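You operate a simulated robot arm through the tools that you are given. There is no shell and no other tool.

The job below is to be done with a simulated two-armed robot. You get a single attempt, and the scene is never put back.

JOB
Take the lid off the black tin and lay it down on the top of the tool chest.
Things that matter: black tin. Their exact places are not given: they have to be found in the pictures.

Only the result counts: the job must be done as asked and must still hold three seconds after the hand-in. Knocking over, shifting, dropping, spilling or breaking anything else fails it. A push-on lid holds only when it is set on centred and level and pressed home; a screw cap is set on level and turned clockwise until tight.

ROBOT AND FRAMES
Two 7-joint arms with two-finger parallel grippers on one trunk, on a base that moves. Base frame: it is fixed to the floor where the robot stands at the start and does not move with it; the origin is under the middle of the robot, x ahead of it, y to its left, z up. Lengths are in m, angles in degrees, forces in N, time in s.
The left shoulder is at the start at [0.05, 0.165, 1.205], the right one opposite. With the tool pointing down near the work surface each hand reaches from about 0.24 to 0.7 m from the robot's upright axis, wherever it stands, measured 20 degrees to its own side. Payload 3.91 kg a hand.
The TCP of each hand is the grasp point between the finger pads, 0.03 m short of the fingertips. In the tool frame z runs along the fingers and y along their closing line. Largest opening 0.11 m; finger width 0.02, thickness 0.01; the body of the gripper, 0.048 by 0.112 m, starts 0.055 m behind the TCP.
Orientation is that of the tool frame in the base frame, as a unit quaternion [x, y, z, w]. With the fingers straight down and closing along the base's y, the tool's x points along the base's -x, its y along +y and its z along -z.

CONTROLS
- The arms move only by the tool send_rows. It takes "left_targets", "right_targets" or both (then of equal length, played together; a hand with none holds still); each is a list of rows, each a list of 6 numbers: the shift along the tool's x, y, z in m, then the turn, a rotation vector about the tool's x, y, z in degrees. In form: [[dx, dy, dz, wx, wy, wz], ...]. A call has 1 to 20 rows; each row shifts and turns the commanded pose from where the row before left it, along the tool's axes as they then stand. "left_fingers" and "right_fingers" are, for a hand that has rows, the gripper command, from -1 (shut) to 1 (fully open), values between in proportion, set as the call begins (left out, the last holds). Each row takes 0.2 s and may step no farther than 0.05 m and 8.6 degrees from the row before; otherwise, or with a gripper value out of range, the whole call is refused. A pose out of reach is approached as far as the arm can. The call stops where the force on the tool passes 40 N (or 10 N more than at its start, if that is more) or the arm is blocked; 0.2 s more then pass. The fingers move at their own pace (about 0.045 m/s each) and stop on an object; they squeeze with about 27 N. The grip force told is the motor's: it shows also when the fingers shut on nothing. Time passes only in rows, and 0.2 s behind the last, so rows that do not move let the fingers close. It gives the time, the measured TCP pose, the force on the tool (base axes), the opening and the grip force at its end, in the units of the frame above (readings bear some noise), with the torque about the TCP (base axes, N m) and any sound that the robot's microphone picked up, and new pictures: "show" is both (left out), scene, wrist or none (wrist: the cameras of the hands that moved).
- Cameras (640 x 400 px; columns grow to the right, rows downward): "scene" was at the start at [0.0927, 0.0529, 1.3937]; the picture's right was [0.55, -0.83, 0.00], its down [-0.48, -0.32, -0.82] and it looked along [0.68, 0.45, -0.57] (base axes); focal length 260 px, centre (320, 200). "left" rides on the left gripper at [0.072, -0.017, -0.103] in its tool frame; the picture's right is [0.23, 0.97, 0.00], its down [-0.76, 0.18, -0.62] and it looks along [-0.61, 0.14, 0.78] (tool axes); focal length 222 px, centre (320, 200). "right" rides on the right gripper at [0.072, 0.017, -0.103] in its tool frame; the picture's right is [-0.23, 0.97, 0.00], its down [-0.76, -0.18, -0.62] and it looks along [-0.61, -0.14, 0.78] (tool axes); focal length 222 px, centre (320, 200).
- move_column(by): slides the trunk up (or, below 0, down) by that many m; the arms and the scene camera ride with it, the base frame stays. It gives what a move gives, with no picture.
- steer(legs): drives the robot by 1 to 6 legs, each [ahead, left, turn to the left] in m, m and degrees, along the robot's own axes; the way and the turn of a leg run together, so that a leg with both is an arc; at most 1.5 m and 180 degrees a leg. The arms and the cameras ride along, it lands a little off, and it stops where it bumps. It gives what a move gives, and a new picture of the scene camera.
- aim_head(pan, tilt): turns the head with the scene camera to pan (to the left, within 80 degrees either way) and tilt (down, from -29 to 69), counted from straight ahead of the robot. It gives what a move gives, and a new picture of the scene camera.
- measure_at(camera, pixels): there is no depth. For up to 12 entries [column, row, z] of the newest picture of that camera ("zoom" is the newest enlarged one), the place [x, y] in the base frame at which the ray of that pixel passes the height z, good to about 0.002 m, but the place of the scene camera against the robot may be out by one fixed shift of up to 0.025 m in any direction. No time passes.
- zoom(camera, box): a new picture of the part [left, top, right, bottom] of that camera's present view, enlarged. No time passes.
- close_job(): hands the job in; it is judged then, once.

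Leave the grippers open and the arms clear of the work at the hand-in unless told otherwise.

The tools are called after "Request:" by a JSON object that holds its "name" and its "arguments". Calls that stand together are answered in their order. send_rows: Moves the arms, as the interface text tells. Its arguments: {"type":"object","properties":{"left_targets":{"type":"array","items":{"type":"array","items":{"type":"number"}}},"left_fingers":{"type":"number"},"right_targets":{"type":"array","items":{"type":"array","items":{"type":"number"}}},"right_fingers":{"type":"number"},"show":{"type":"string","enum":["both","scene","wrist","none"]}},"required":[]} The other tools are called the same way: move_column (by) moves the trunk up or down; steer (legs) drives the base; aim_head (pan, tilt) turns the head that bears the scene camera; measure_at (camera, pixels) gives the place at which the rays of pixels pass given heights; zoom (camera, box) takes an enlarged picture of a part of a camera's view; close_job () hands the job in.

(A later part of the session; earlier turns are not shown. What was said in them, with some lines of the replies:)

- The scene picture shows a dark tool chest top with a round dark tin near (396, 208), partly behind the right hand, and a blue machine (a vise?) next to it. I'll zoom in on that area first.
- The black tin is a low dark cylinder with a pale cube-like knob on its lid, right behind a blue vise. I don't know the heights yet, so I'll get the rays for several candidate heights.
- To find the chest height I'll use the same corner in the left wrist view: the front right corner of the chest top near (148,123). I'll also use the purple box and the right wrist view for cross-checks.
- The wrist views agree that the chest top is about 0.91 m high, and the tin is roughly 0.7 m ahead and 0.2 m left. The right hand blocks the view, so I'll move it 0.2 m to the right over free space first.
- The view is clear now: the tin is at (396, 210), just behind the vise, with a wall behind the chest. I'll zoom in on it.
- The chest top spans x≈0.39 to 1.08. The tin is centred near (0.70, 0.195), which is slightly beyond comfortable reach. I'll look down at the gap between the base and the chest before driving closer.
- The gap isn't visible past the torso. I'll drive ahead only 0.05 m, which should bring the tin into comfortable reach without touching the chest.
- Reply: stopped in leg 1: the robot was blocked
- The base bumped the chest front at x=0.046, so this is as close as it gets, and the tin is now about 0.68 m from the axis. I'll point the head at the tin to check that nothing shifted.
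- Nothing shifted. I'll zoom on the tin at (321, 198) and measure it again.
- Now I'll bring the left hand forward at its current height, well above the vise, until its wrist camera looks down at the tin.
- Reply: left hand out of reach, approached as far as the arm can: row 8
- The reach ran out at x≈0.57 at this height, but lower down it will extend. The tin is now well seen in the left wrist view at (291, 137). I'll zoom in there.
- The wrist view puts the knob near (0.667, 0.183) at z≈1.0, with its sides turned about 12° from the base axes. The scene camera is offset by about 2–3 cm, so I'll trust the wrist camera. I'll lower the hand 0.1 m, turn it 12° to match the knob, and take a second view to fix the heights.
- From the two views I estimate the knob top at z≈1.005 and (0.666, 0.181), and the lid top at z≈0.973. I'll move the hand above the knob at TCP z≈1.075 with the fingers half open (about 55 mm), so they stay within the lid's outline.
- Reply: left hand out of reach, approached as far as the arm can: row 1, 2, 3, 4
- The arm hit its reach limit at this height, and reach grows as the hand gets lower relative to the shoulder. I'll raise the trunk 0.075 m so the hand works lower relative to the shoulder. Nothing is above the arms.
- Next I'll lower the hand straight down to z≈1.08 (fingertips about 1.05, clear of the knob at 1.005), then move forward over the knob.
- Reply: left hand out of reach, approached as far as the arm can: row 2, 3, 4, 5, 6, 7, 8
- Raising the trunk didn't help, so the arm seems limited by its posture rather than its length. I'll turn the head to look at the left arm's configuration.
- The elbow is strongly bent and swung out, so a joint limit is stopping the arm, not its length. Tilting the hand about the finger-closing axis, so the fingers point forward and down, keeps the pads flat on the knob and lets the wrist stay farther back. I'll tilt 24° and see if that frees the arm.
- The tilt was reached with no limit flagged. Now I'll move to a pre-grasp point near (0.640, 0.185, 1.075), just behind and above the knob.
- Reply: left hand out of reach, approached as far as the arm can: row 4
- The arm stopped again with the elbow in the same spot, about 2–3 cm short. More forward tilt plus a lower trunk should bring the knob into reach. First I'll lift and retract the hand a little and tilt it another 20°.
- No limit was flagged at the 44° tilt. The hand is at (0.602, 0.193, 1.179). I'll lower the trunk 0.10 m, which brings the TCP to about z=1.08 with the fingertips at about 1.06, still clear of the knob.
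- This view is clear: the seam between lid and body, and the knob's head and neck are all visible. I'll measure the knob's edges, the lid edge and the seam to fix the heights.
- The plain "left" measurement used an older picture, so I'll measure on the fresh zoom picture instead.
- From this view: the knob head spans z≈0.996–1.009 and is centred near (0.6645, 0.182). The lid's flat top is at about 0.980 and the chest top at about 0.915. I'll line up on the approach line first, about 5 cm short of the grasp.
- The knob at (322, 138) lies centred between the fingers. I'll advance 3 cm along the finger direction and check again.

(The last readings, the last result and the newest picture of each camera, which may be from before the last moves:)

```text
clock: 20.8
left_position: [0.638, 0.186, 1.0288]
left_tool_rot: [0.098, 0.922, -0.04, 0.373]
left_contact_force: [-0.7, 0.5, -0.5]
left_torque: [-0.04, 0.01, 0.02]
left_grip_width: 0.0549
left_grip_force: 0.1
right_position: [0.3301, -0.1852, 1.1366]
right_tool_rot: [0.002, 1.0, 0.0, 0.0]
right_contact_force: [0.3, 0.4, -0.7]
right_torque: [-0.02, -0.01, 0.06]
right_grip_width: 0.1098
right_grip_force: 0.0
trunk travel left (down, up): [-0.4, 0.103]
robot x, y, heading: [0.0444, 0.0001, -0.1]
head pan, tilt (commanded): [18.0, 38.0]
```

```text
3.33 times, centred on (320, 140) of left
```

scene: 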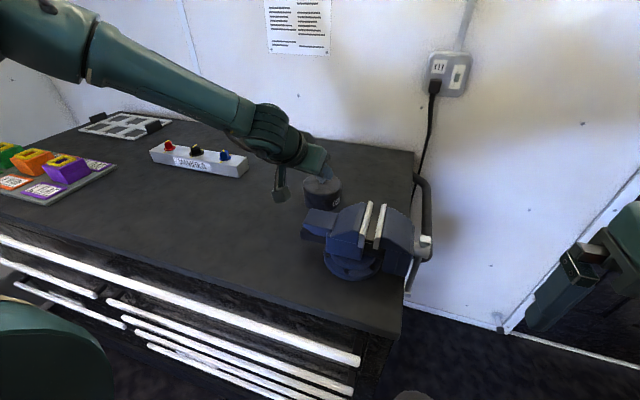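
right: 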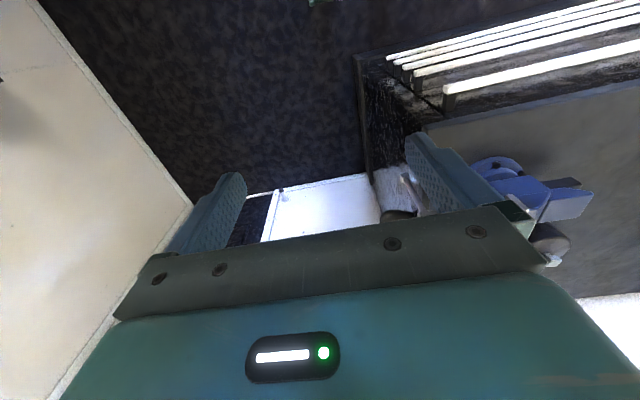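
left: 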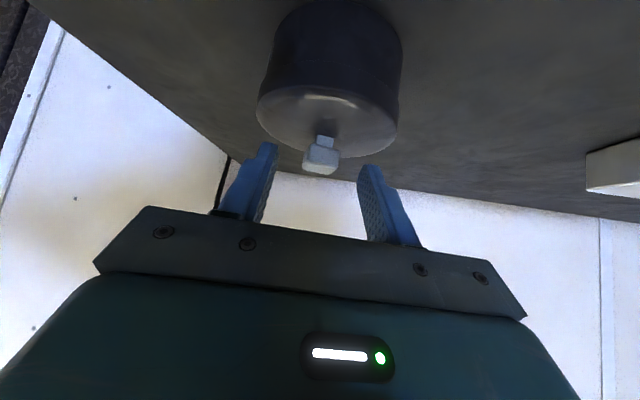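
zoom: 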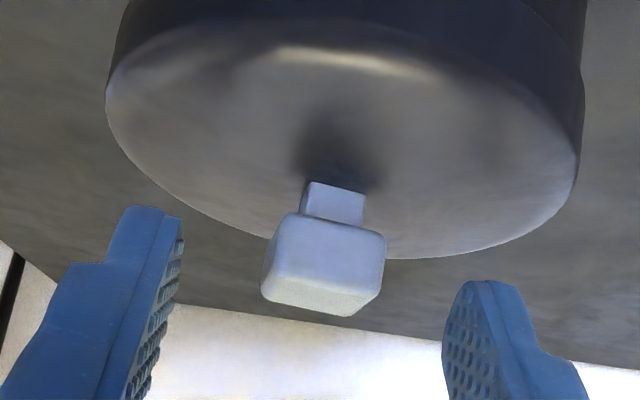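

The estimates match the picture: the knob is about 1 mm off the centre plane and about 3.7 cm ahead of the TCP. I'll advance 2 cm so the pads straddle the head, with the tips about 7 mm above the lid.

Request:
{"name": "send_rows", "arguments": {"left_targets": [[-0.0005, 0.0006, 0.01, 0, 0, 0], [-0.0005, 0.0006, 0.0095, 0, 0, 0], [0, 0, 0, 0, 0, 0]], "show": "wrist"}}

Request:
{"name": "zoom", "arguments": {"camera": "left", "box": [240, 80, 400, 200]}}

Request:
{"name": "zoom", "arguments": {"camera": "scene", "box": [260, 120, 400, 220]}}

```text
clock: 21.6
left_position: [0.654, 0.1842, 1.016]
left_tool_rot: [0.097, 0.921, -0.041, 0.374]
left_contact_force: [-1.1, -0.4, 4.2]
left_torque: [-0.1, -0.02, -0.05]
left_grip_width: 0.0553
left_grip_force: 0.1
right_position: [0.3309, -0.1856, 1.1364]
right_tool_rot: [0.001, 1.0, 0.001, 0.001]
right_contact_force: [0.2, 0.0, -0.1]
right_torque: [0.01, 0.01, 0.0]
right_grip_width: 0.1099
right_grip_force: 0.0
trunk travel left (down, up): [-0.4, 0.103]
robot x, y, heading: [0.0463, 0.0011, 0.1]
head pan, tilt (commanded): [18.0, 38.0]
```

left: 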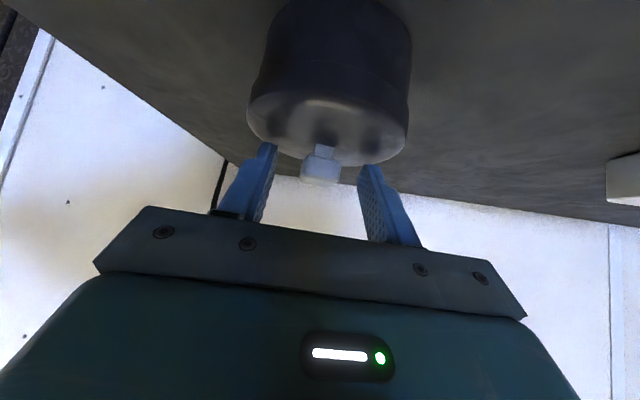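

```text
3.33 times, centred on (320, 140) of left
```

zoom: 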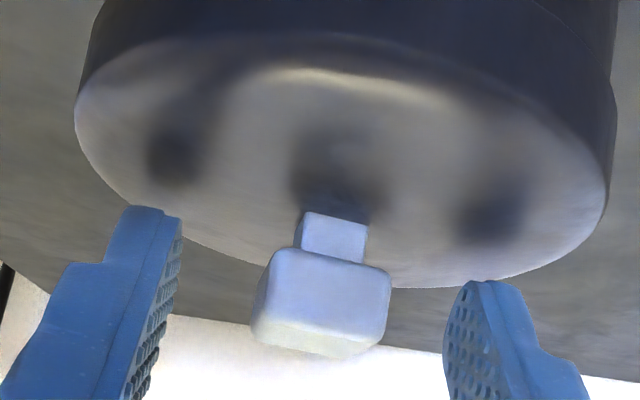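

```text
4.00 times, centred on (330, 170) of scene
```

zoom: 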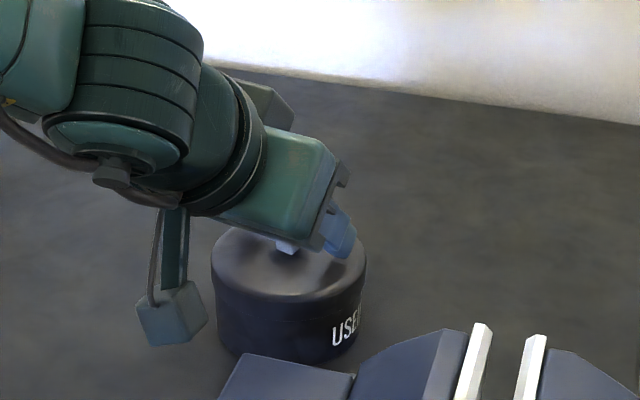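

The force reads about +4 N upward, so the tips are lightly touching the lid. I'll raise the hand 3 mm to clear it before closing.

Request:
{"name": "send_rows", "arguments": {"left_targets": [[-0.0028, 0.0, -0.0015, 0, 0, 0], [0, 0, 0, 0, 0, 0]], "show": "none"}}

Request:
{"name": "zoom", "arguments": {"camera": "left", "box": [240, 80, 400, 200]}}

```text
clock: 22.2
left_position: [0.6541, 0.1836, 1.0193]
left_tool_rot: [0.098, 0.922, -0.041, 0.372]
left_contact_force: [-0.1, 0.4, 1.2]
left_torque: [-0.02, 0.0, -0.02]
left_grip_width: 0.055
left_grip_force: 0.0
right_position: [0.3322, -0.1856, 1.1361]
right_tool_rot: [0.002, 1.0, 0.001, 0.002]
right_contact_force: [-0.9, -0.6, -0.5]
right_torque: [0.02, -0.01, 0.02]
right_grip_width: 0.1102
right_grip_force: 0.0
trunk travel left (down, up): [-0.4, 0.103]
robot x, y, heading: [0.0426, 0.0005, 0.1]
head pan, tilt (commanded): [18.0, 38.0]
```

```text
3.33 times, centred on (320, 140) of left
```

zoom: 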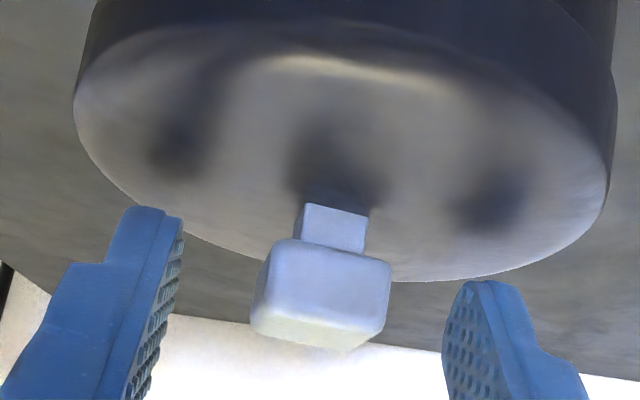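

The contact is gone. The knob head sits between the pads, so I'll close the fingers on it without moving.

Request:
{"name": "send_rows", "arguments": {"left_targets": [[0, 0, 0, 0, 0, 0], [0, 0, 0, 0, 0, 0], [0, 0, 0, 0, 0, 0], [0, 0, 0, 0, 0, 0], [0, 0, 0, 0, 0, 0]], "left_fingers": -1, "show": "wrist"}}

Request:
{"name": "zoom", "arguments": {"camera": "left", "box": [240, 80, 400, 200]}}

```text
clock: 23.4
left_position: [0.6541, 0.1845, 1.0206]
left_tool_rot: [0.097, 0.922, -0.04, 0.373]
left_contact_force: [-0.1, -0.3, -0.1]
left_torque: [-0.01, 0.02, -0.02]
left_grip_width: 0.0211
left_grip_force: 27.4
right_position: [0.3313, -0.1851, 1.1362]
right_tool_rot: [0.001, 1.0, 0.001, 0.002]
right_contact_force: [0.8, 0.2, -0.6]
right_torque: [0.01, -0.03, 0.01]
right_grip_width: 0.1097
right_grip_force: 0.0
trunk travel left (down, up): [-0.4, 0.103]
robot x, y, heading: [0.0469, 0.0002, -0.2]
head pan, tilt (commanded): [18.0, 38.0]
heard: snap
```

left: 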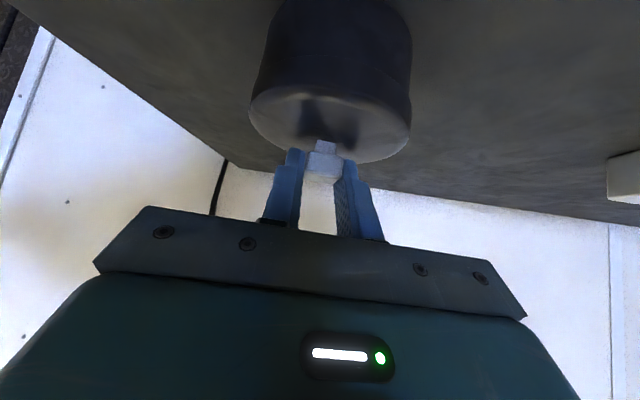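

```text
3.33 times, centred on (320, 140) of left
```

zoom: 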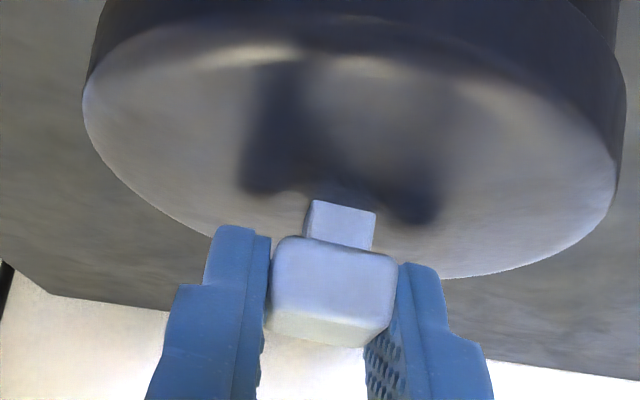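

The grip is firm: 21 mm wide at 27 N. I heard a snap, so I'll lift straight up by just 1 cm and check whether the lid comes off or the tin comes along.

Request:
{"name": "send_rows", "arguments": {"left_targets": [[-0.00348, 0, -0.0036, 0, 0, 0], [-0.00348, 0, -0.0036, 0, 0, 0], [0, 0, 0, 0, 0, 0]], "left_fingers": -1, "show": "wrist"}}

Request:
{"name": "zoom", "arguments": {"camera": "scene", "box": [260, 140, 400, 240]}}

Request:
{"name": "zoom", "arguments": {"camera": "left", "box": [220, 0, 460, 150]}}

```text
clock: 24.2
left_position: [0.6539, 0.1859, 1.029]
left_tool_rot: [0.097, 0.922, -0.04, 0.374]
left_contact_force: [-0.4, 0.1, -0.1]
left_torque: [0.0, 0.0, 0.01]
left_grip_width: 0.0212
left_grip_force: 26.8
right_position: [0.3311, -0.1857, 1.1369]
right_tool_rot: [0.001, 1.0, 0.001, 0.0]
right_contact_force: [-0.3, -0.5, 0.6]
right_torque: [-0.01, 0.0, 0.01]
right_grip_width: 0.1099
right_grip_force: 0.1
trunk travel left (down, up): [-0.4, 0.103]
robot x, y, heading: [0.0446, -0.004, 0.1]
head pan, tilt (commanded): [18.0, 38.0]
```

left: 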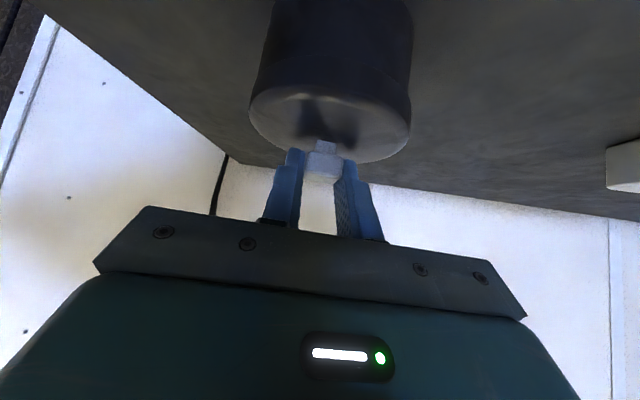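

```text
4.00 times, centred on (330, 190) of scene
```

zoom: 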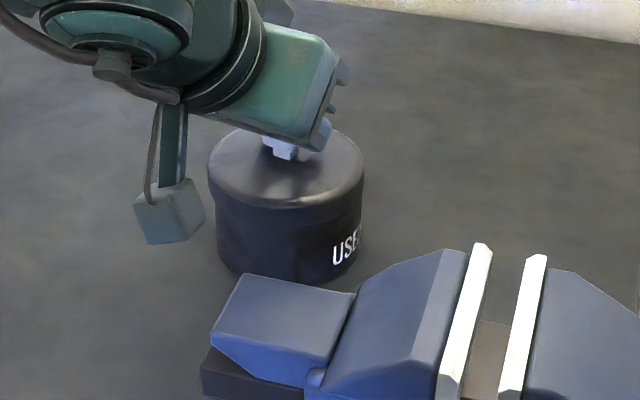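

```text
2.67 times, centred on (340, 75) of left
```

zoom: 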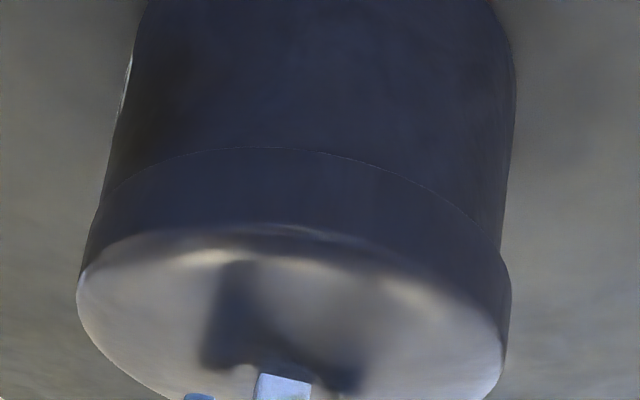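

The lid rose about 8 mm while the tin's "USE" lettering stayed put, so the lid is coming off and the tin stays down. I'll keep lifting straight up another 5 cm.

Request:
{"name": "send_rows", "arguments": {"left_targets": [[-0.0069, 0, -0.0072, 0, 0, 0], [-0.0069, 0, -0.0072, 0, 0, 0], [-0.0069, 0, -0.0072, 0, 0, 0], [-0.0069, 0, -0.0072, 0, 0, 0], [-0.0069, 0, -0.0072, 0, 0, 0], [0, 0, 0, 0, 0, 0]], "left_fingers": -1, "show": "both"}}

Request:
{"name": "zoom", "arguments": {"camera": "scene", "box": [260, 120, 400, 240]}}

```text
clock: 25.6
left_position: [0.6549, 0.1834, 1.0792]
left_tool_rot: [0.098, 0.922, -0.04, 0.373]
left_contact_force: [-0.2, -0.2, -0.9]
left_torque: [-0.01, -0.01, 0.0]
left_grip_width: 0.0216
left_grip_force: 26.9
right_position: [0.3313, -0.187, 1.1353]
right_tool_rot: [0.001, 1.0, 0.001, 0.001]
right_contact_force: [-0.2, 0.2, 0.4]
right_torque: [-0.03, 0.02, -0.02]
right_grip_width: 0.1098
right_grip_force: 0.1
trunk travel left (down, up): [-0.4, 0.103]
robot x, y, heading: [0.0446, -0.0033, -0.2]
head pan, tilt (commanded): [18.0, 38.0]
```

scene: 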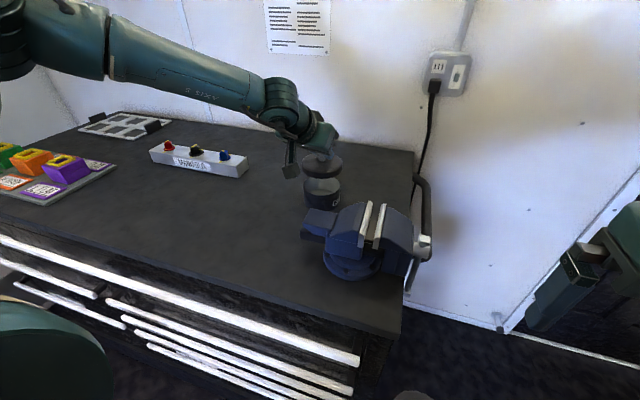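
left: 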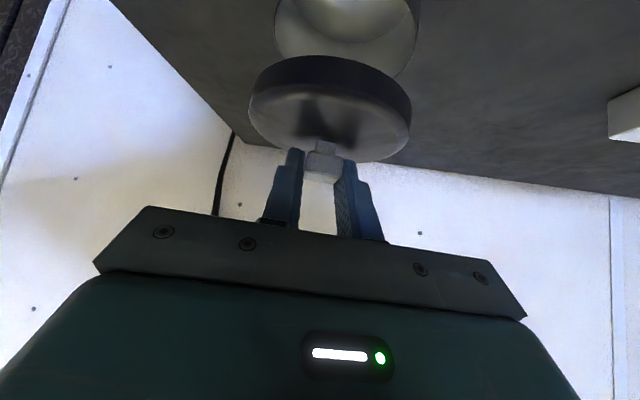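

```text
3.33 times, centred on (330, 180) of scene
```

zoom: 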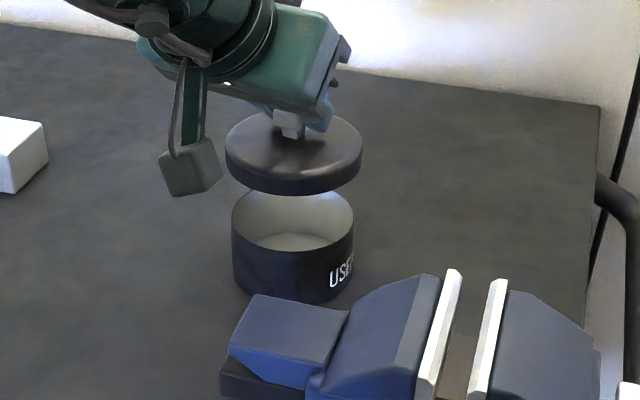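

The lid is fully off and the tin stands empty and unmoved. Next I'll choose a free spot on the chest top, checking the area around pixel (225, 235) in the scene view and the edges of nearby objects.

Request:
{"name": "measure_at", "arguments": {"camera": "scene", "pixels": [[225, 225, 0.915], [240, 185, 0.915], [152, 160, 0.915], [302, 238, 0.94], [118, 178, 0.915], [200, 300, 0.915], [322, 208, 0.915]]}}

```text
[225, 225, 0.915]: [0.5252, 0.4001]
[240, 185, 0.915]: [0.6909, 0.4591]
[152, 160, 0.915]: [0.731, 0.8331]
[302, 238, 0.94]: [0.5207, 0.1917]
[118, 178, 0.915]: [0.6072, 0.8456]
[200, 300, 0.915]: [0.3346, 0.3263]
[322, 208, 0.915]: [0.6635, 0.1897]
```

The spot near (0.55, 0.375) is clear of the manifold block (whose corner is near (0.69, 0.46)), the vise and the chest's front edge. I'll carry the lid there at its current height.

Request:
{"name": "send_rows", "arguments": {"left_targets": [[0.011, 0.01645, -0.01066, 0, 0, 0], [0.011, 0.01645, -0.01066, 0, 0, 0], [0.011, 0.01645, -0.01066, 0, 0, 0], [0.011, 0.01645, -0.01066, 0, 0, 0], [0.011, 0.01645, -0.01066, 0, 0, 0], [0.011, 0.01645, -0.01066, 0, 0, 0], [0.011, 0.01645, -0.01066, 0, 0, 0], [0.011, 0.01645, -0.01066, 0, 0, 0], [0.011, 0.01645, -0.01066, 0, 0, 0], [0.011, 0.01645, -0.01066, 0, 0, 0], [0, 0, 0, 0, 0, 0]], "left_fingers": -1, "show": "both"}}

```text
clock: 28.0
left_position: [0.5383, 0.3772, 1.0787]
left_tool_rot: [0.099, 0.922, -0.041, 0.373]
left_contact_force: [-0.4, 0.3, -0.9]
left_torque: [0.0, 0.01, -0.04]
left_grip_width: 0.0213
left_grip_force: 27.2
right_position: [0.3304, -0.1855, 1.1356]
right_tool_rot: [0.0, 1.0, 0.002, 0.0]
right_contact_force: [0.2, 0.5, -0.1]
right_torque: [0.0, 0.0, -0.04]
right_grip_width: 0.11
right_grip_force: 0.0
trunk travel left (down, up): [-0.4, 0.103]
robot x, y, heading: [0.0472, -0.0012, -0.1]
head pan, tilt (commanded): [18.0, 38.0]
```

scene: 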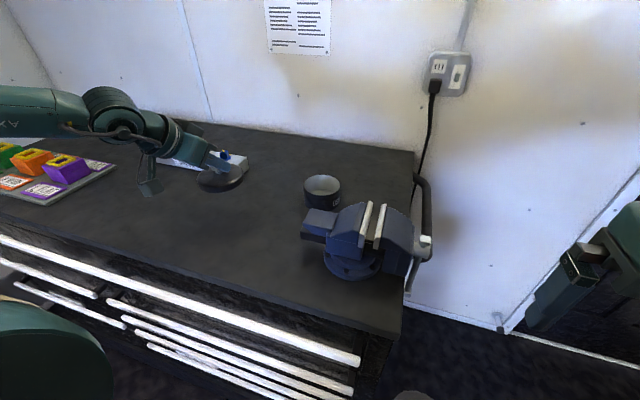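
left: 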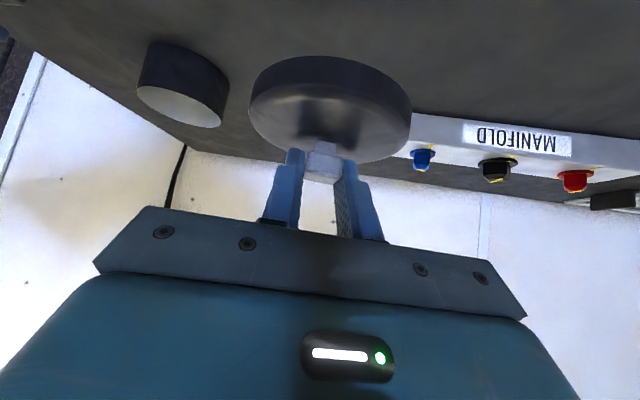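

The lid hangs level over the free spot. I'll lower it straight down 8 cm, staying about 2 cm above the expected contact.

Request:
{"name": "send_rows", "arguments": {"left_targets": [[0.0111, 0, 0.0115, 0, 0, 0], [0.0111, 0, 0.0115, 0, 0, 0], [0.0111, 0, 0.0115, 0, 0, 0], [0.0111, 0, 0.0115, 0, 0, 0], [0.0111, 0, 0.0115, 0, 0, 0], [0, 0, 0, 0, 0, 0]], "left_fingers": -1, "show": "both"}}

Request:
{"name": "zoom", "arguments": {"camera": "scene", "box": [120, 110, 300, 240]}}

```text
clock: 29.4
left_position: [0.5361, 0.3769, 0.9976]
left_tool_rot: [0.097, 0.922, -0.04, 0.373]
left_contact_force: [-0.2, 0.4, -0.3]
left_torque: [0.01, 0.04, 0.03]
left_grip_width: 0.021
left_grip_force: 27.4
right_position: [0.3325, -0.186, 1.1366]
right_tool_rot: [0.0, 1.0, 0.001, 0.001]
right_contact_force: [-0.3, 0.0, 0.7]
right_torque: [0.02, -0.01, 0.01]
right_grip_width: 0.1099
right_grip_force: 0.1
trunk travel left (down, up): [-0.4, 0.103]
robot x, y, heading: [0.0452, 0.0017, 0.2]
head pan, tilt (commanded): [18.0, 38.0]
```

scene: 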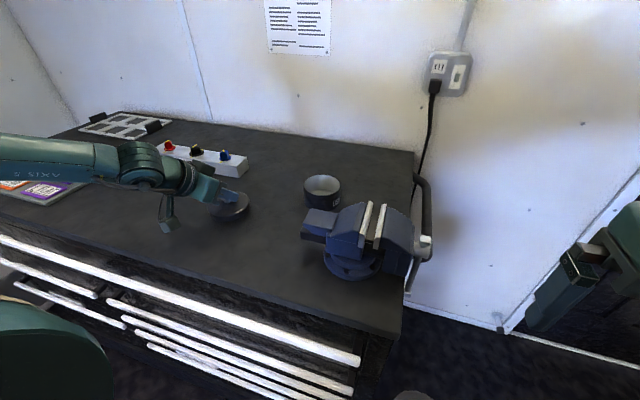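
left: 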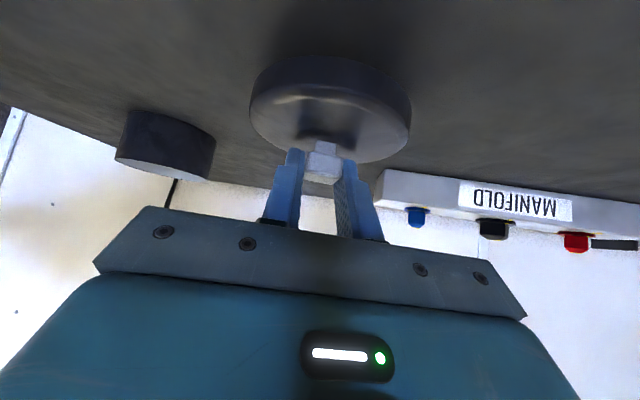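

```text
3.08 times, centred on (210, 175) of scene
```

zoom: 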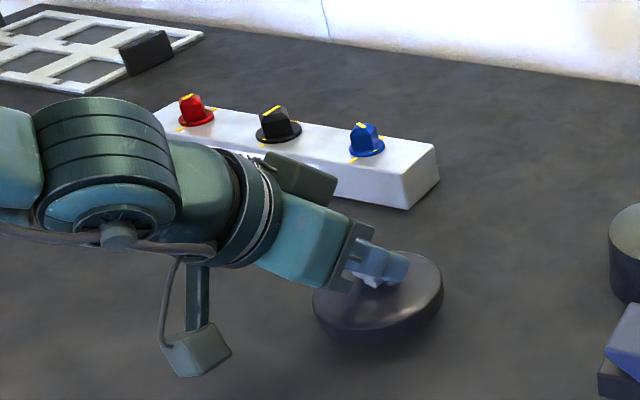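

The lid is just above the surface with no contact force yet. I'll keep lowering in small steps.

Request:
{"name": "send_rows", "arguments": {"left_targets": [[0.0021, 0, 0.0022, 0, 0, 0], [0.0021, 0, 0.0022, 0, 0, 0], [0.0021, 0, 0.0022, 0, 0, 0], [0.0021, 0, 0.0022, 0, 0, 0], [0, 0, 0, 0, 0, 0]], "left_fingers": -1, "show": "wrist"}}

Request:
{"name": "zoom", "arguments": {"camera": "scene", "box": [180, 170, 280, 240]}}

```text
clock: 30.6
left_position: [0.5381, 0.3773, 0.9863]
left_tool_rot: [0.098, 0.922, -0.04, 0.373]
left_contact_force: [0.2, -0.9, -0.5]
left_torque: [0.02, 0.03, 0.0]
left_grip_width: 0.0213
left_grip_force: 27.3
right_position: [0.3304, -0.1853, 1.1361]
right_tool_rot: [0.0, 1.0, 0.001, 0.001]
right_contact_force: [-0.7, 0.7, 0.7]
right_torque: [-0.02, -0.02, 0.04]
right_grip_width: 0.1099
right_grip_force: 0.0
trunk travel left (down, up): [-0.4, 0.103]
robot x, y, heading: [0.0457, 0.001, -0.2]
head pan, tilt (commanded): [18.0, 38.0]
```

left: 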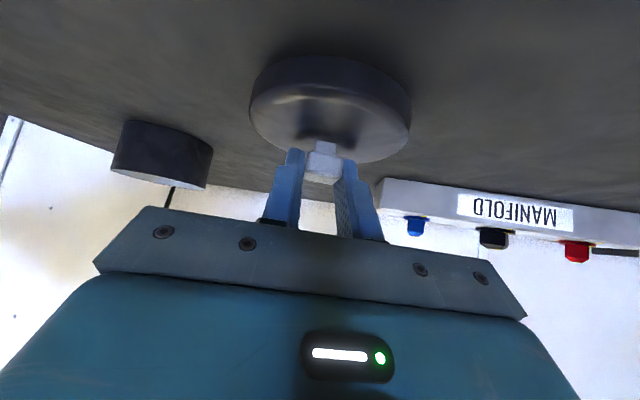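

```text
5.71 times, centred on (230, 205) of scene
```

zoom: 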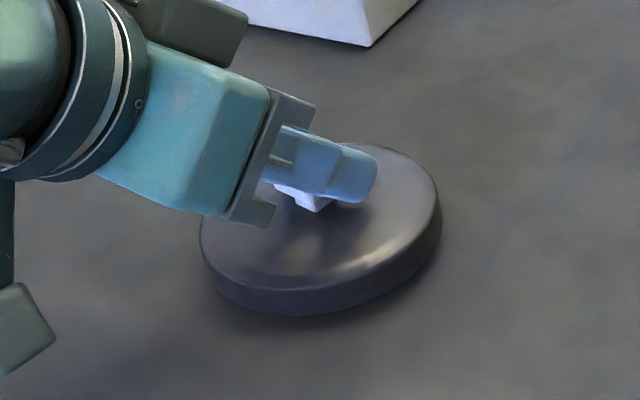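

The shadow shows the lid still about 1 cm above the surface. I'll continue down in 2 mm steps.

Request:
{"name": "send_rows", "arguments": {"left_targets": [[0.0014, 0, 0.00144, 0, 0, 0], [0.0014, 0, 0.00144, 0, 0, 0], [0.0014, 0, 0.00144, 0, 0, 0], [0.0014, 0, 0.00144, 0, 0, 0], [0, 0, 0, 0, 0, 0]], "left_fingers": -1, "show": "none"}}

Request:
{"name": "zoom", "arguments": {"camera": "scene", "box": [180, 170, 280, 240]}}

```text
clock: 31.8
left_position: [0.5396, 0.3776, 0.979]
left_tool_rot: [0.097, 0.922, -0.04, 0.373]
left_contact_force: [-0.4, 0.2, -0.3]
left_torque: [0.01, 0.0, 0.0]
left_grip_width: 0.0214
left_grip_force: 27.4
right_position: [0.3307, -0.1854, 1.1363]
right_tool_rot: [0.001, 1.0, 0.001, 0.0]
right_contact_force: [-0.4, 0.0, 0.5]
right_torque: [-0.01, 0.0, -0.02]
right_grip_width: 0.1101
right_grip_force: 0.0
trunk travel left (down, up): [-0.4, 0.103]
robot x, y, heading: [0.0424, -0.0002, -0.2]
head pan, tilt (commanded): [18.0, 38.0]
```

```text
5.71 times, centred on (230, 205) of scene
```

zoom: 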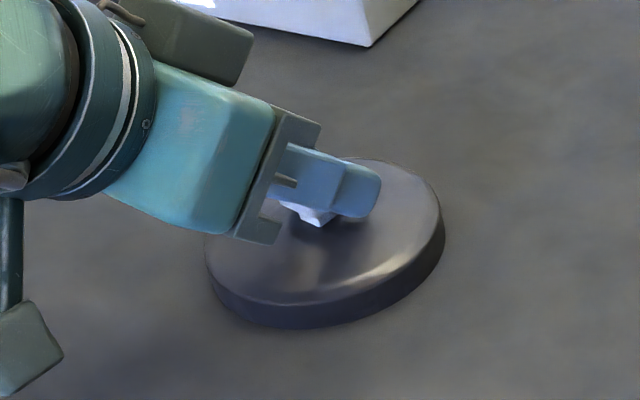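

Very close now, with still no contact force. I'll go on in 1.5 mm steps and watch the force.

Request:
{"name": "send_rows", "arguments": {"left_targets": [[0.00104, 0, 0.00108, 0, 0, 0], [0.00104, 0, 0.00108, 0, 0, 0], [0.00104, 0, 0.00108, 0, 0, 0], [0, 0, 0, 0, 0, 0]], "left_fingers": -1, "show": "none"}}

Request:
{"name": "zoom", "arguments": {"camera": "scene", "box": [180, 170, 280, 240]}}

```text
clock: 32.8
left_position: [0.5392, 0.3772, 0.9745]
left_tool_rot: [0.097, 0.922, -0.04, 0.374]
left_contact_force: [-0.1, -0.6, 0.6]
left_torque: [-0.01, 0.05, -0.01]
left_grip_width: 0.0211
left_grip_force: 26.9
right_position: [0.3318, -0.1861, 1.1358]
right_tool_rot: [0.001, 1.0, 0.001, 0.001]
right_contact_force: [0.8, -0.8, 0.3]
right_torque: [0.0, 0.03, 0.01]
right_grip_width: 0.1101
right_grip_force: 0.0
trunk travel left (down, up): [-0.4, 0.103]
robot x, y, heading: [0.0457, 0.0032, -0.1]
head pan, tilt (commanded): [18.0, 38.0]
```

```text
5.71 times, centred on (230, 205) of scene
```

zoom: 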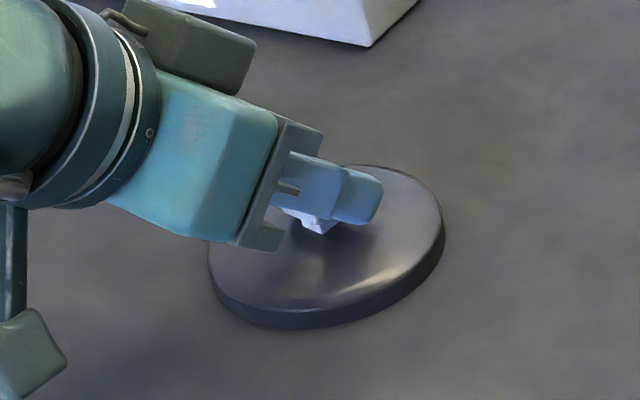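

Request:
{"name": "send_rows", "arguments": {"left_targets": [[0.0007, 0, 0.00072, 0, 0, 0], [0.0007, 0, 0.00072, 0, 0, 0], [0, 0, 0, 0, 0, 0]], "left_fingers": -1, "show": "none"}}

Request:
{"name": "zoom", "arguments": {"camera": "scene", "box": [180, 170, 280, 240]}}

```text
clock: 33.6
left_position: [0.5378, 0.3782, 0.9729]
left_tool_rot: [0.097, 0.922, -0.04, 0.373]
left_contact_force: [0.2, -0.3, -1.4]
left_torque: [0.01, 0.0, 0.04]
left_grip_width: 0.0212
left_grip_force: 27.2
right_position: [0.3312, -0.1865, 1.1364]
right_tool_rot: [0.002, 1.0, 0.0, 0.001]
right_contact_force: [0.1, -0.3, 0.1]
right_torque: [-0.01, -0.02, 0.02]
right_grip_width: 0.1101
right_grip_force: 0.0
trunk travel left (down, up): [-0.4, 0.103]
robot x, y, heading: [0.0439, 0.001, -0.2]
head pan, tilt (commanded): [18.0, 38.0]
```

```text
5.71 times, centred on (230, 205) of scene
```

zoom: 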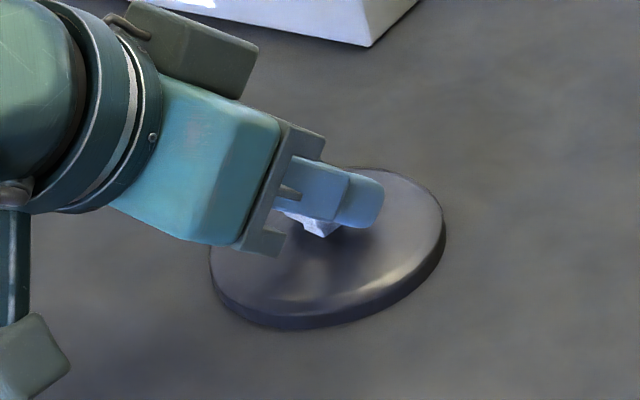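

Request:
{"name": "send_rows", "arguments": {"left_targets": [[0.0007, 0, 0.00072, 0, 0, 0], [0.0007, 0, 0.00072, 0, 0, 0], [0.0007, 0, 0.00072, 0, 0, 0], [0, 0, 0, 0, 0, 0]], "left_fingers": -1, "show": "none"}}

Request:
{"name": "zoom", "arguments": {"camera": "scene", "box": [180, 170, 280, 240]}}

```text
clock: 34.6
left_position: [0.5379, 0.3773, 0.9695]
left_tool_rot: [0.098, 0.922, -0.04, 0.373]
left_contact_force: [-0.2, -0.1, -0.6]
left_torque: [0.0, -0.01, 0.01]
left_grip_width: 0.0212
left_grip_force: 26.8
right_position: [0.3306, -0.1861, 1.1354]
right_tool_rot: [0.001, 1.0, 0.0, 0.001]
right_contact_force: [-0.6, 0.3, 0.2]
right_torque: [-0.02, -0.03, 0.0]
right_grip_width: 0.11
right_grip_force: 0.1
trunk travel left (down, up): [-0.4, 0.103]
robot x, y, heading: [0.0458, -0.0003, -0.3]
head pan, tilt (commanded): [18.0, 38.0]
```

```text
5.71 times, centred on (230, 205) of scene
```

zoom: 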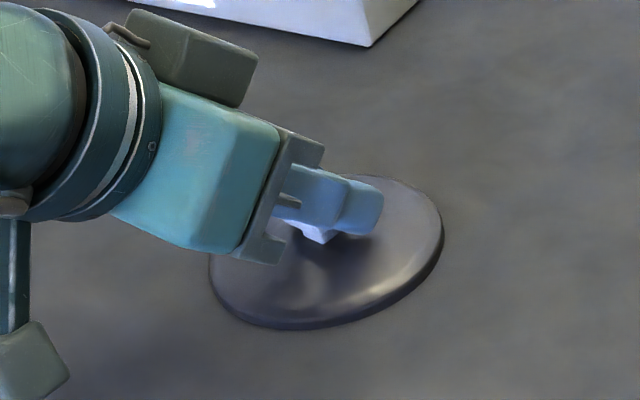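

The force is still zero, though the skirt seems to sink into the surface visually. I'll check the wrist view before going further.

Request:
{"name": "zoom", "arguments": {"camera": "left", "box": [220, 20, 440, 200]}}

Request:
{"name": "zoom", "arguments": {"camera": "right", "box": [0, 0, 640, 400]}}

```text
2.22 times, centred on (330, 110) of left
```

zoom: 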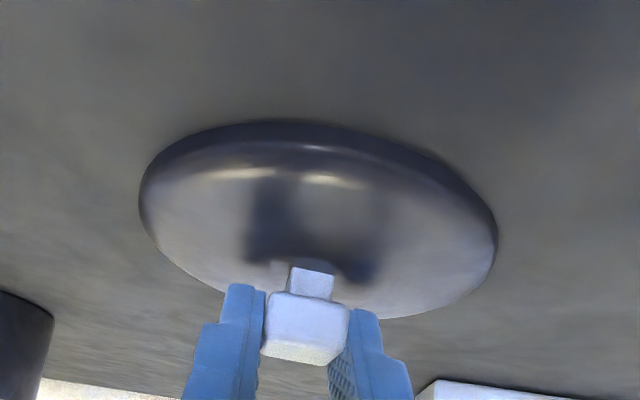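

```text
1.00 times, centred on (320, 200) of right (not enlarged: the box is as wide or as high as the picture)
```

zoom: 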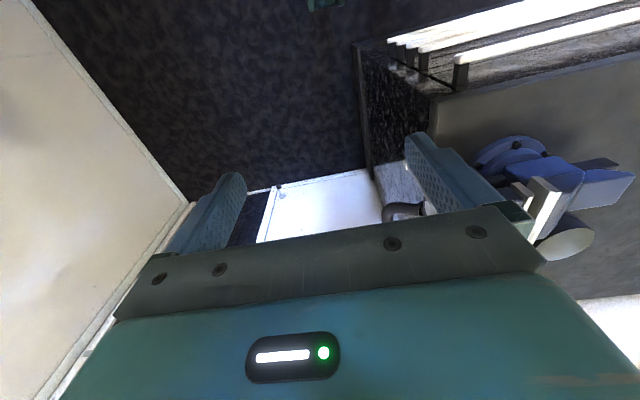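

The lid hangs level and its skirt is visually partly below the surface, yet nothing pushes back, so the real contact must come a little lower. The fingertips stay above the lid plate, so I'll keep lowering in 1 mm steps until I feel contact.

Request:
{"name": "send_rows", "arguments": {"left_targets": [[0.0007, 0, 0.00072, 0, 0, 0], [0.0007, 0, 0.00072, 0, 0, 0], [0.0007, 0, 0.00072, 0, 0, 0], [0, 0, 0, 0, 0, 0]], "left_fingers": -1, "show": "none"}}

Request:
{"name": "zoom", "arguments": {"camera": "scene", "box": [180, 170, 280, 240]}}

```text
clock: 35.6
left_position: [0.5388, 0.3771, 0.9671]
left_tool_rot: [0.098, 0.922, -0.04, 0.373]
left_contact_force: [-2.0, 2.1, 3.3]
left_torque: [0.26, 0.14, 0.04]
left_grip_width: 0.0212
left_grip_force: 27.2
right_position: [0.3312, -0.1859, 1.1367]
right_tool_rot: [0.0, 1.0, 0.002, 0.001]
right_contact_force: [0.2, 0.9, 0.0]
right_torque: [0.0, -0.01, 0.01]
right_grip_width: 0.1097
right_grip_force: 0.1
trunk travel left (down, up): [-0.4, 0.103]
robot x, y, heading: [0.0454, -0.0017, -0.4]
head pan, tilt (commanded): [18.0, 38.0]
```

```text
5.71 times, centred on (230, 205) of scene
```

zoom: 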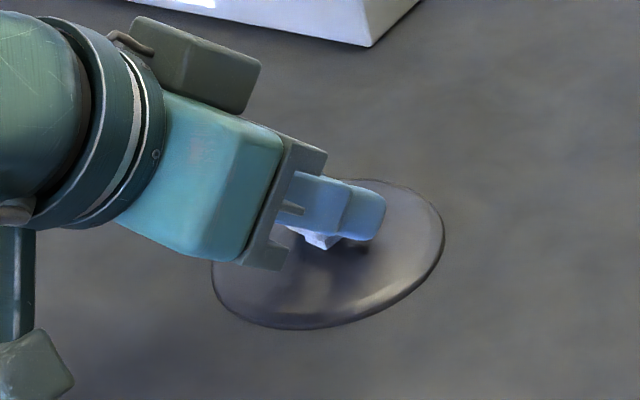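

Contact is felt now: about +3 N upward with a small torque, and the lid's edge touches the chest top. I'll open the fingers halfway without moving to release it.

Request:
{"name": "send_rows", "arguments": {"left_targets": [[0, 0, 0, 0, 0, 0], [0, 0, 0, 0, 0, 0], [0, 0, 0, 0, 0, 0], [0, 0, 0, 0, 0, 0]], "left_fingers": 0.0, "show": "wrist"}}

Request:
{"name": "zoom", "arguments": {"camera": "left", "box": [220, 20, 440, 200]}}

Request:
{"name": "zoom", "arguments": {"camera": "scene", "box": [180, 170, 280, 240]}}

```text
clock: 36.6
left_position: [0.5383, 0.3778, 0.9669]
left_tool_rot: [0.097, 0.922, -0.04, 0.374]
left_contact_force: [-0.1, -0.3, -0.4]
left_torque: [0.01, 0.02, 0.0]
left_grip_width: 0.0552
left_grip_force: 0.1
right_position: [0.3313, -0.1864, 1.1366]
right_tool_rot: [0.001, 1.0, 0.001, 0.001]
right_contact_force: [0.2, 0.2, 0.6]
right_torque: [0.01, 0.0, 0.03]
right_grip_width: 0.1102
right_grip_force: 0.2
trunk travel left (down, up): [-0.4, 0.103]
robot x, y, heading: [0.0448, -0.002, -0.3]
head pan, tilt (commanded): [18.0, 38.0]
```

left: 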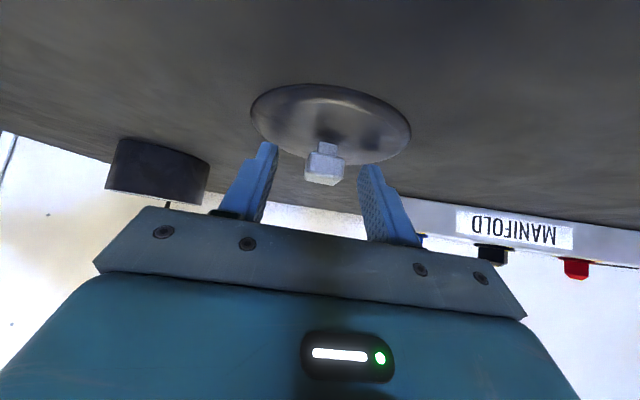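

```text
2.22 times, centred on (330, 110) of left
```

zoom: 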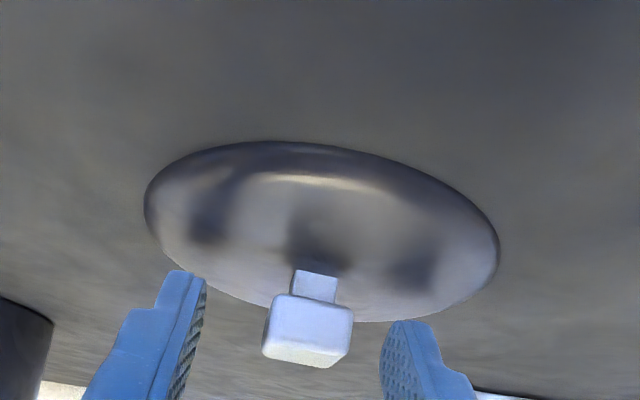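

```text
5.71 times, centred on (230, 205) of scene
```

zoom: 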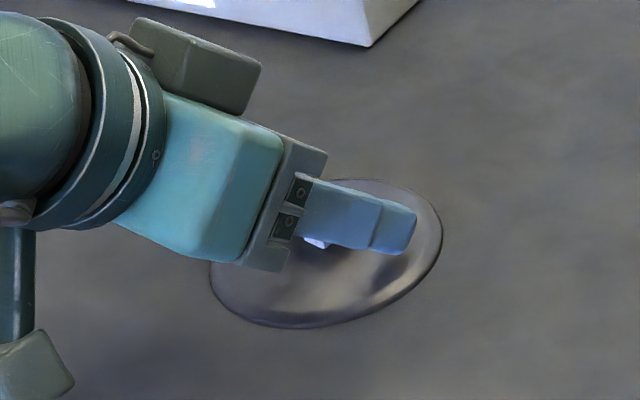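

The lid is released and lying flat. I'll back the hand out along the finger direction, away from the knob and upward.

Request:
{"name": "send_rows", "arguments": {"left_targets": [[0, 0, -0.01, 0, 0, 0], [0, 0, -0.015, 0, 0, 0], [0, 0, -0.02, 0, 0, 0], [0, 0, -0.02, 0, 0, 0], [0, 0, -0.02, 0, 0, 0], [-0.014, 0, -0.0144, 0, 0, 0], [-0.014, 0, -0.0144, 0, 0, 0], [-0.014, 0, -0.0144, 0, 0, 0], [-0.014, 0, -0.0144, 0, 0, 0], [0, 0, 0, 0, 0, 0]], "left_fingers": 0.0, "show": "both"}}

```text
clock: 38.8
left_position: [0.4821, 0.3883, 1.1067]
left_tool_rot: [0.098, 0.922, -0.041, 0.373]
left_contact_force: [-0.3, 0.4, -0.1]
left_torque: [-0.02, 0.04, -0.02]
left_grip_width: 0.0549
left_grip_force: 0.1
right_position: [0.3304, -0.1861, 1.1357]
right_tool_rot: [0.002, 1.0, 0.001, 0.001]
right_contact_force: [-0.7, -0.1, -0.5]
right_torque: [-0.05, -0.03, 0.01]
right_grip_width: 0.1098
right_grip_force: 0.1
trunk travel left (down, up): [-0.4, 0.103]
robot x, y, heading: [0.0504, 0.0016, -0.1]
head pan, tilt (commanded): [18.0, 38.0]
```

scene: 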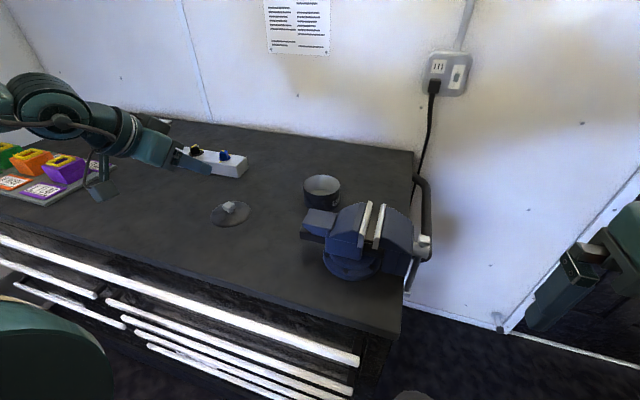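
left: 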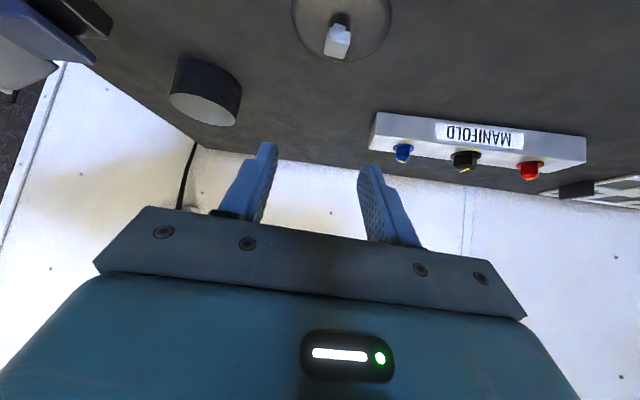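

The lid lies flat on the chest top at (230, 212) and the tin and everything else stands as before. I'll retract the left hand further, open it fully, and check the details.

Request:
{"name": "send_rows", "arguments": {"left_targets": [[0.0058, -0.005, -0.0278, 0, 0, 0], [0.0058, -0.005, -0.0278, 0, 0, 0], [0.0058, -0.005, -0.0278, 0, 0, 0], [0.0058, -0.005, -0.0278, 0, 0, 0], [0.0058, -0.005, -0.0278, 0, 0, 0], [0, 0, 0, 0, 0, 0]], "left_fingers": 1, "show": "both"}}

Request:
{"name": "zoom", "arguments": {"camera": "scene", "box": [190, 160, 350, 260]}}

```text
clock: 40.2
left_position: [0.3594, 0.3912, 1.1876]
left_tool_rot: [0.098, 0.922, -0.04, 0.373]
left_contact_force: [-0.6, 0.2, -0.9]
left_torque: [0.04, 0.04, 0.03]
left_grip_width: 0.1097
left_grip_force: 0.1
right_position: [0.3304, -0.1854, 1.1364]
right_tool_rot: [0.001, 1.0, 0.002, 0.001]
right_contact_force: [-1.5, 0.5, -0.4]
right_torque: [0.01, -0.01, 0.03]
right_grip_width: 0.1101
right_grip_force: 0.1
trunk travel left (down, up): [-0.4, 0.103]
robot x, y, heading: [0.0436, -0.0018, -0.2]
head pan, tilt (commanded): [18.0, 38.0]
```

scene: 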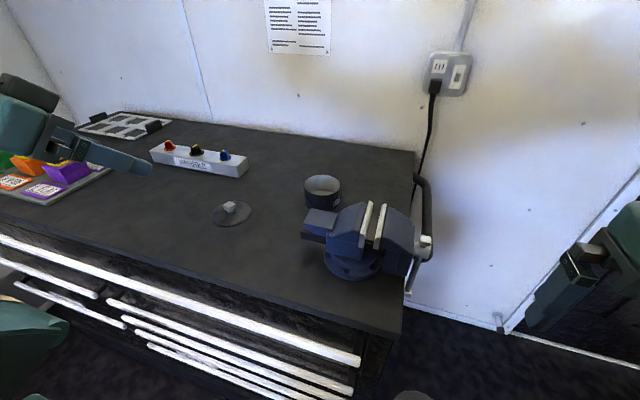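
left: 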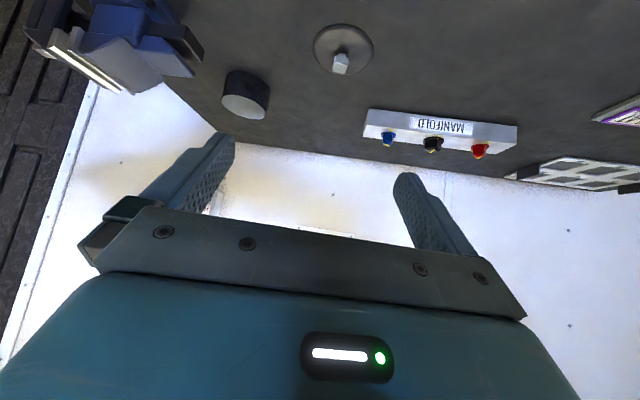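

```text
4.00 times, centred on (270, 210) of scene
```

zoom: 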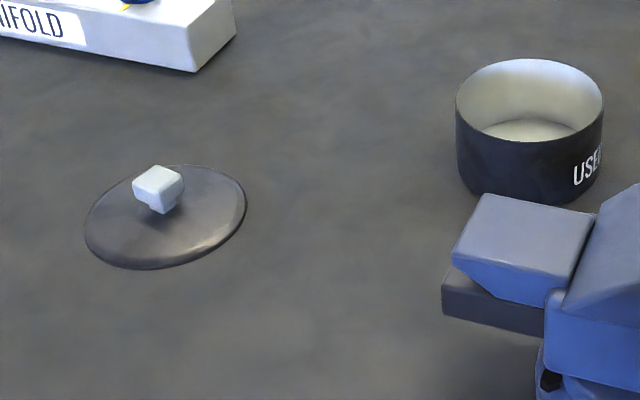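

The lid lies flat and still on the chest top. The tin stands open and upright where it was, and the vise and manifold block are undisturbed. Both grippers are open and clear of the work, so I'm handing the job in.

Request:
{"name": "close_job", "arguments": {}}

```text
The job is handed in.
```

The lid is off the black tin and lying flat, knob up, on a clear part of the tool chest top. I've handed the job in, but the result hasn't been reported back to me.

- **Tin:** it stands open and upright where it was. In the final picture the vise, the manifold block and the other items look undisturbed.
- **Lid contact:** the lid's rim looked partly sunk into the chest surface when I set it down. I lowered it until I felt about 3 N of contact, then let go, and it stayed flat.
- **Bump while driving:** the base touched the front of the chest when I drove closer, and nothing moved. The robot is still standing there.
- **Arms:** both grippers are fully open and clear of the work.
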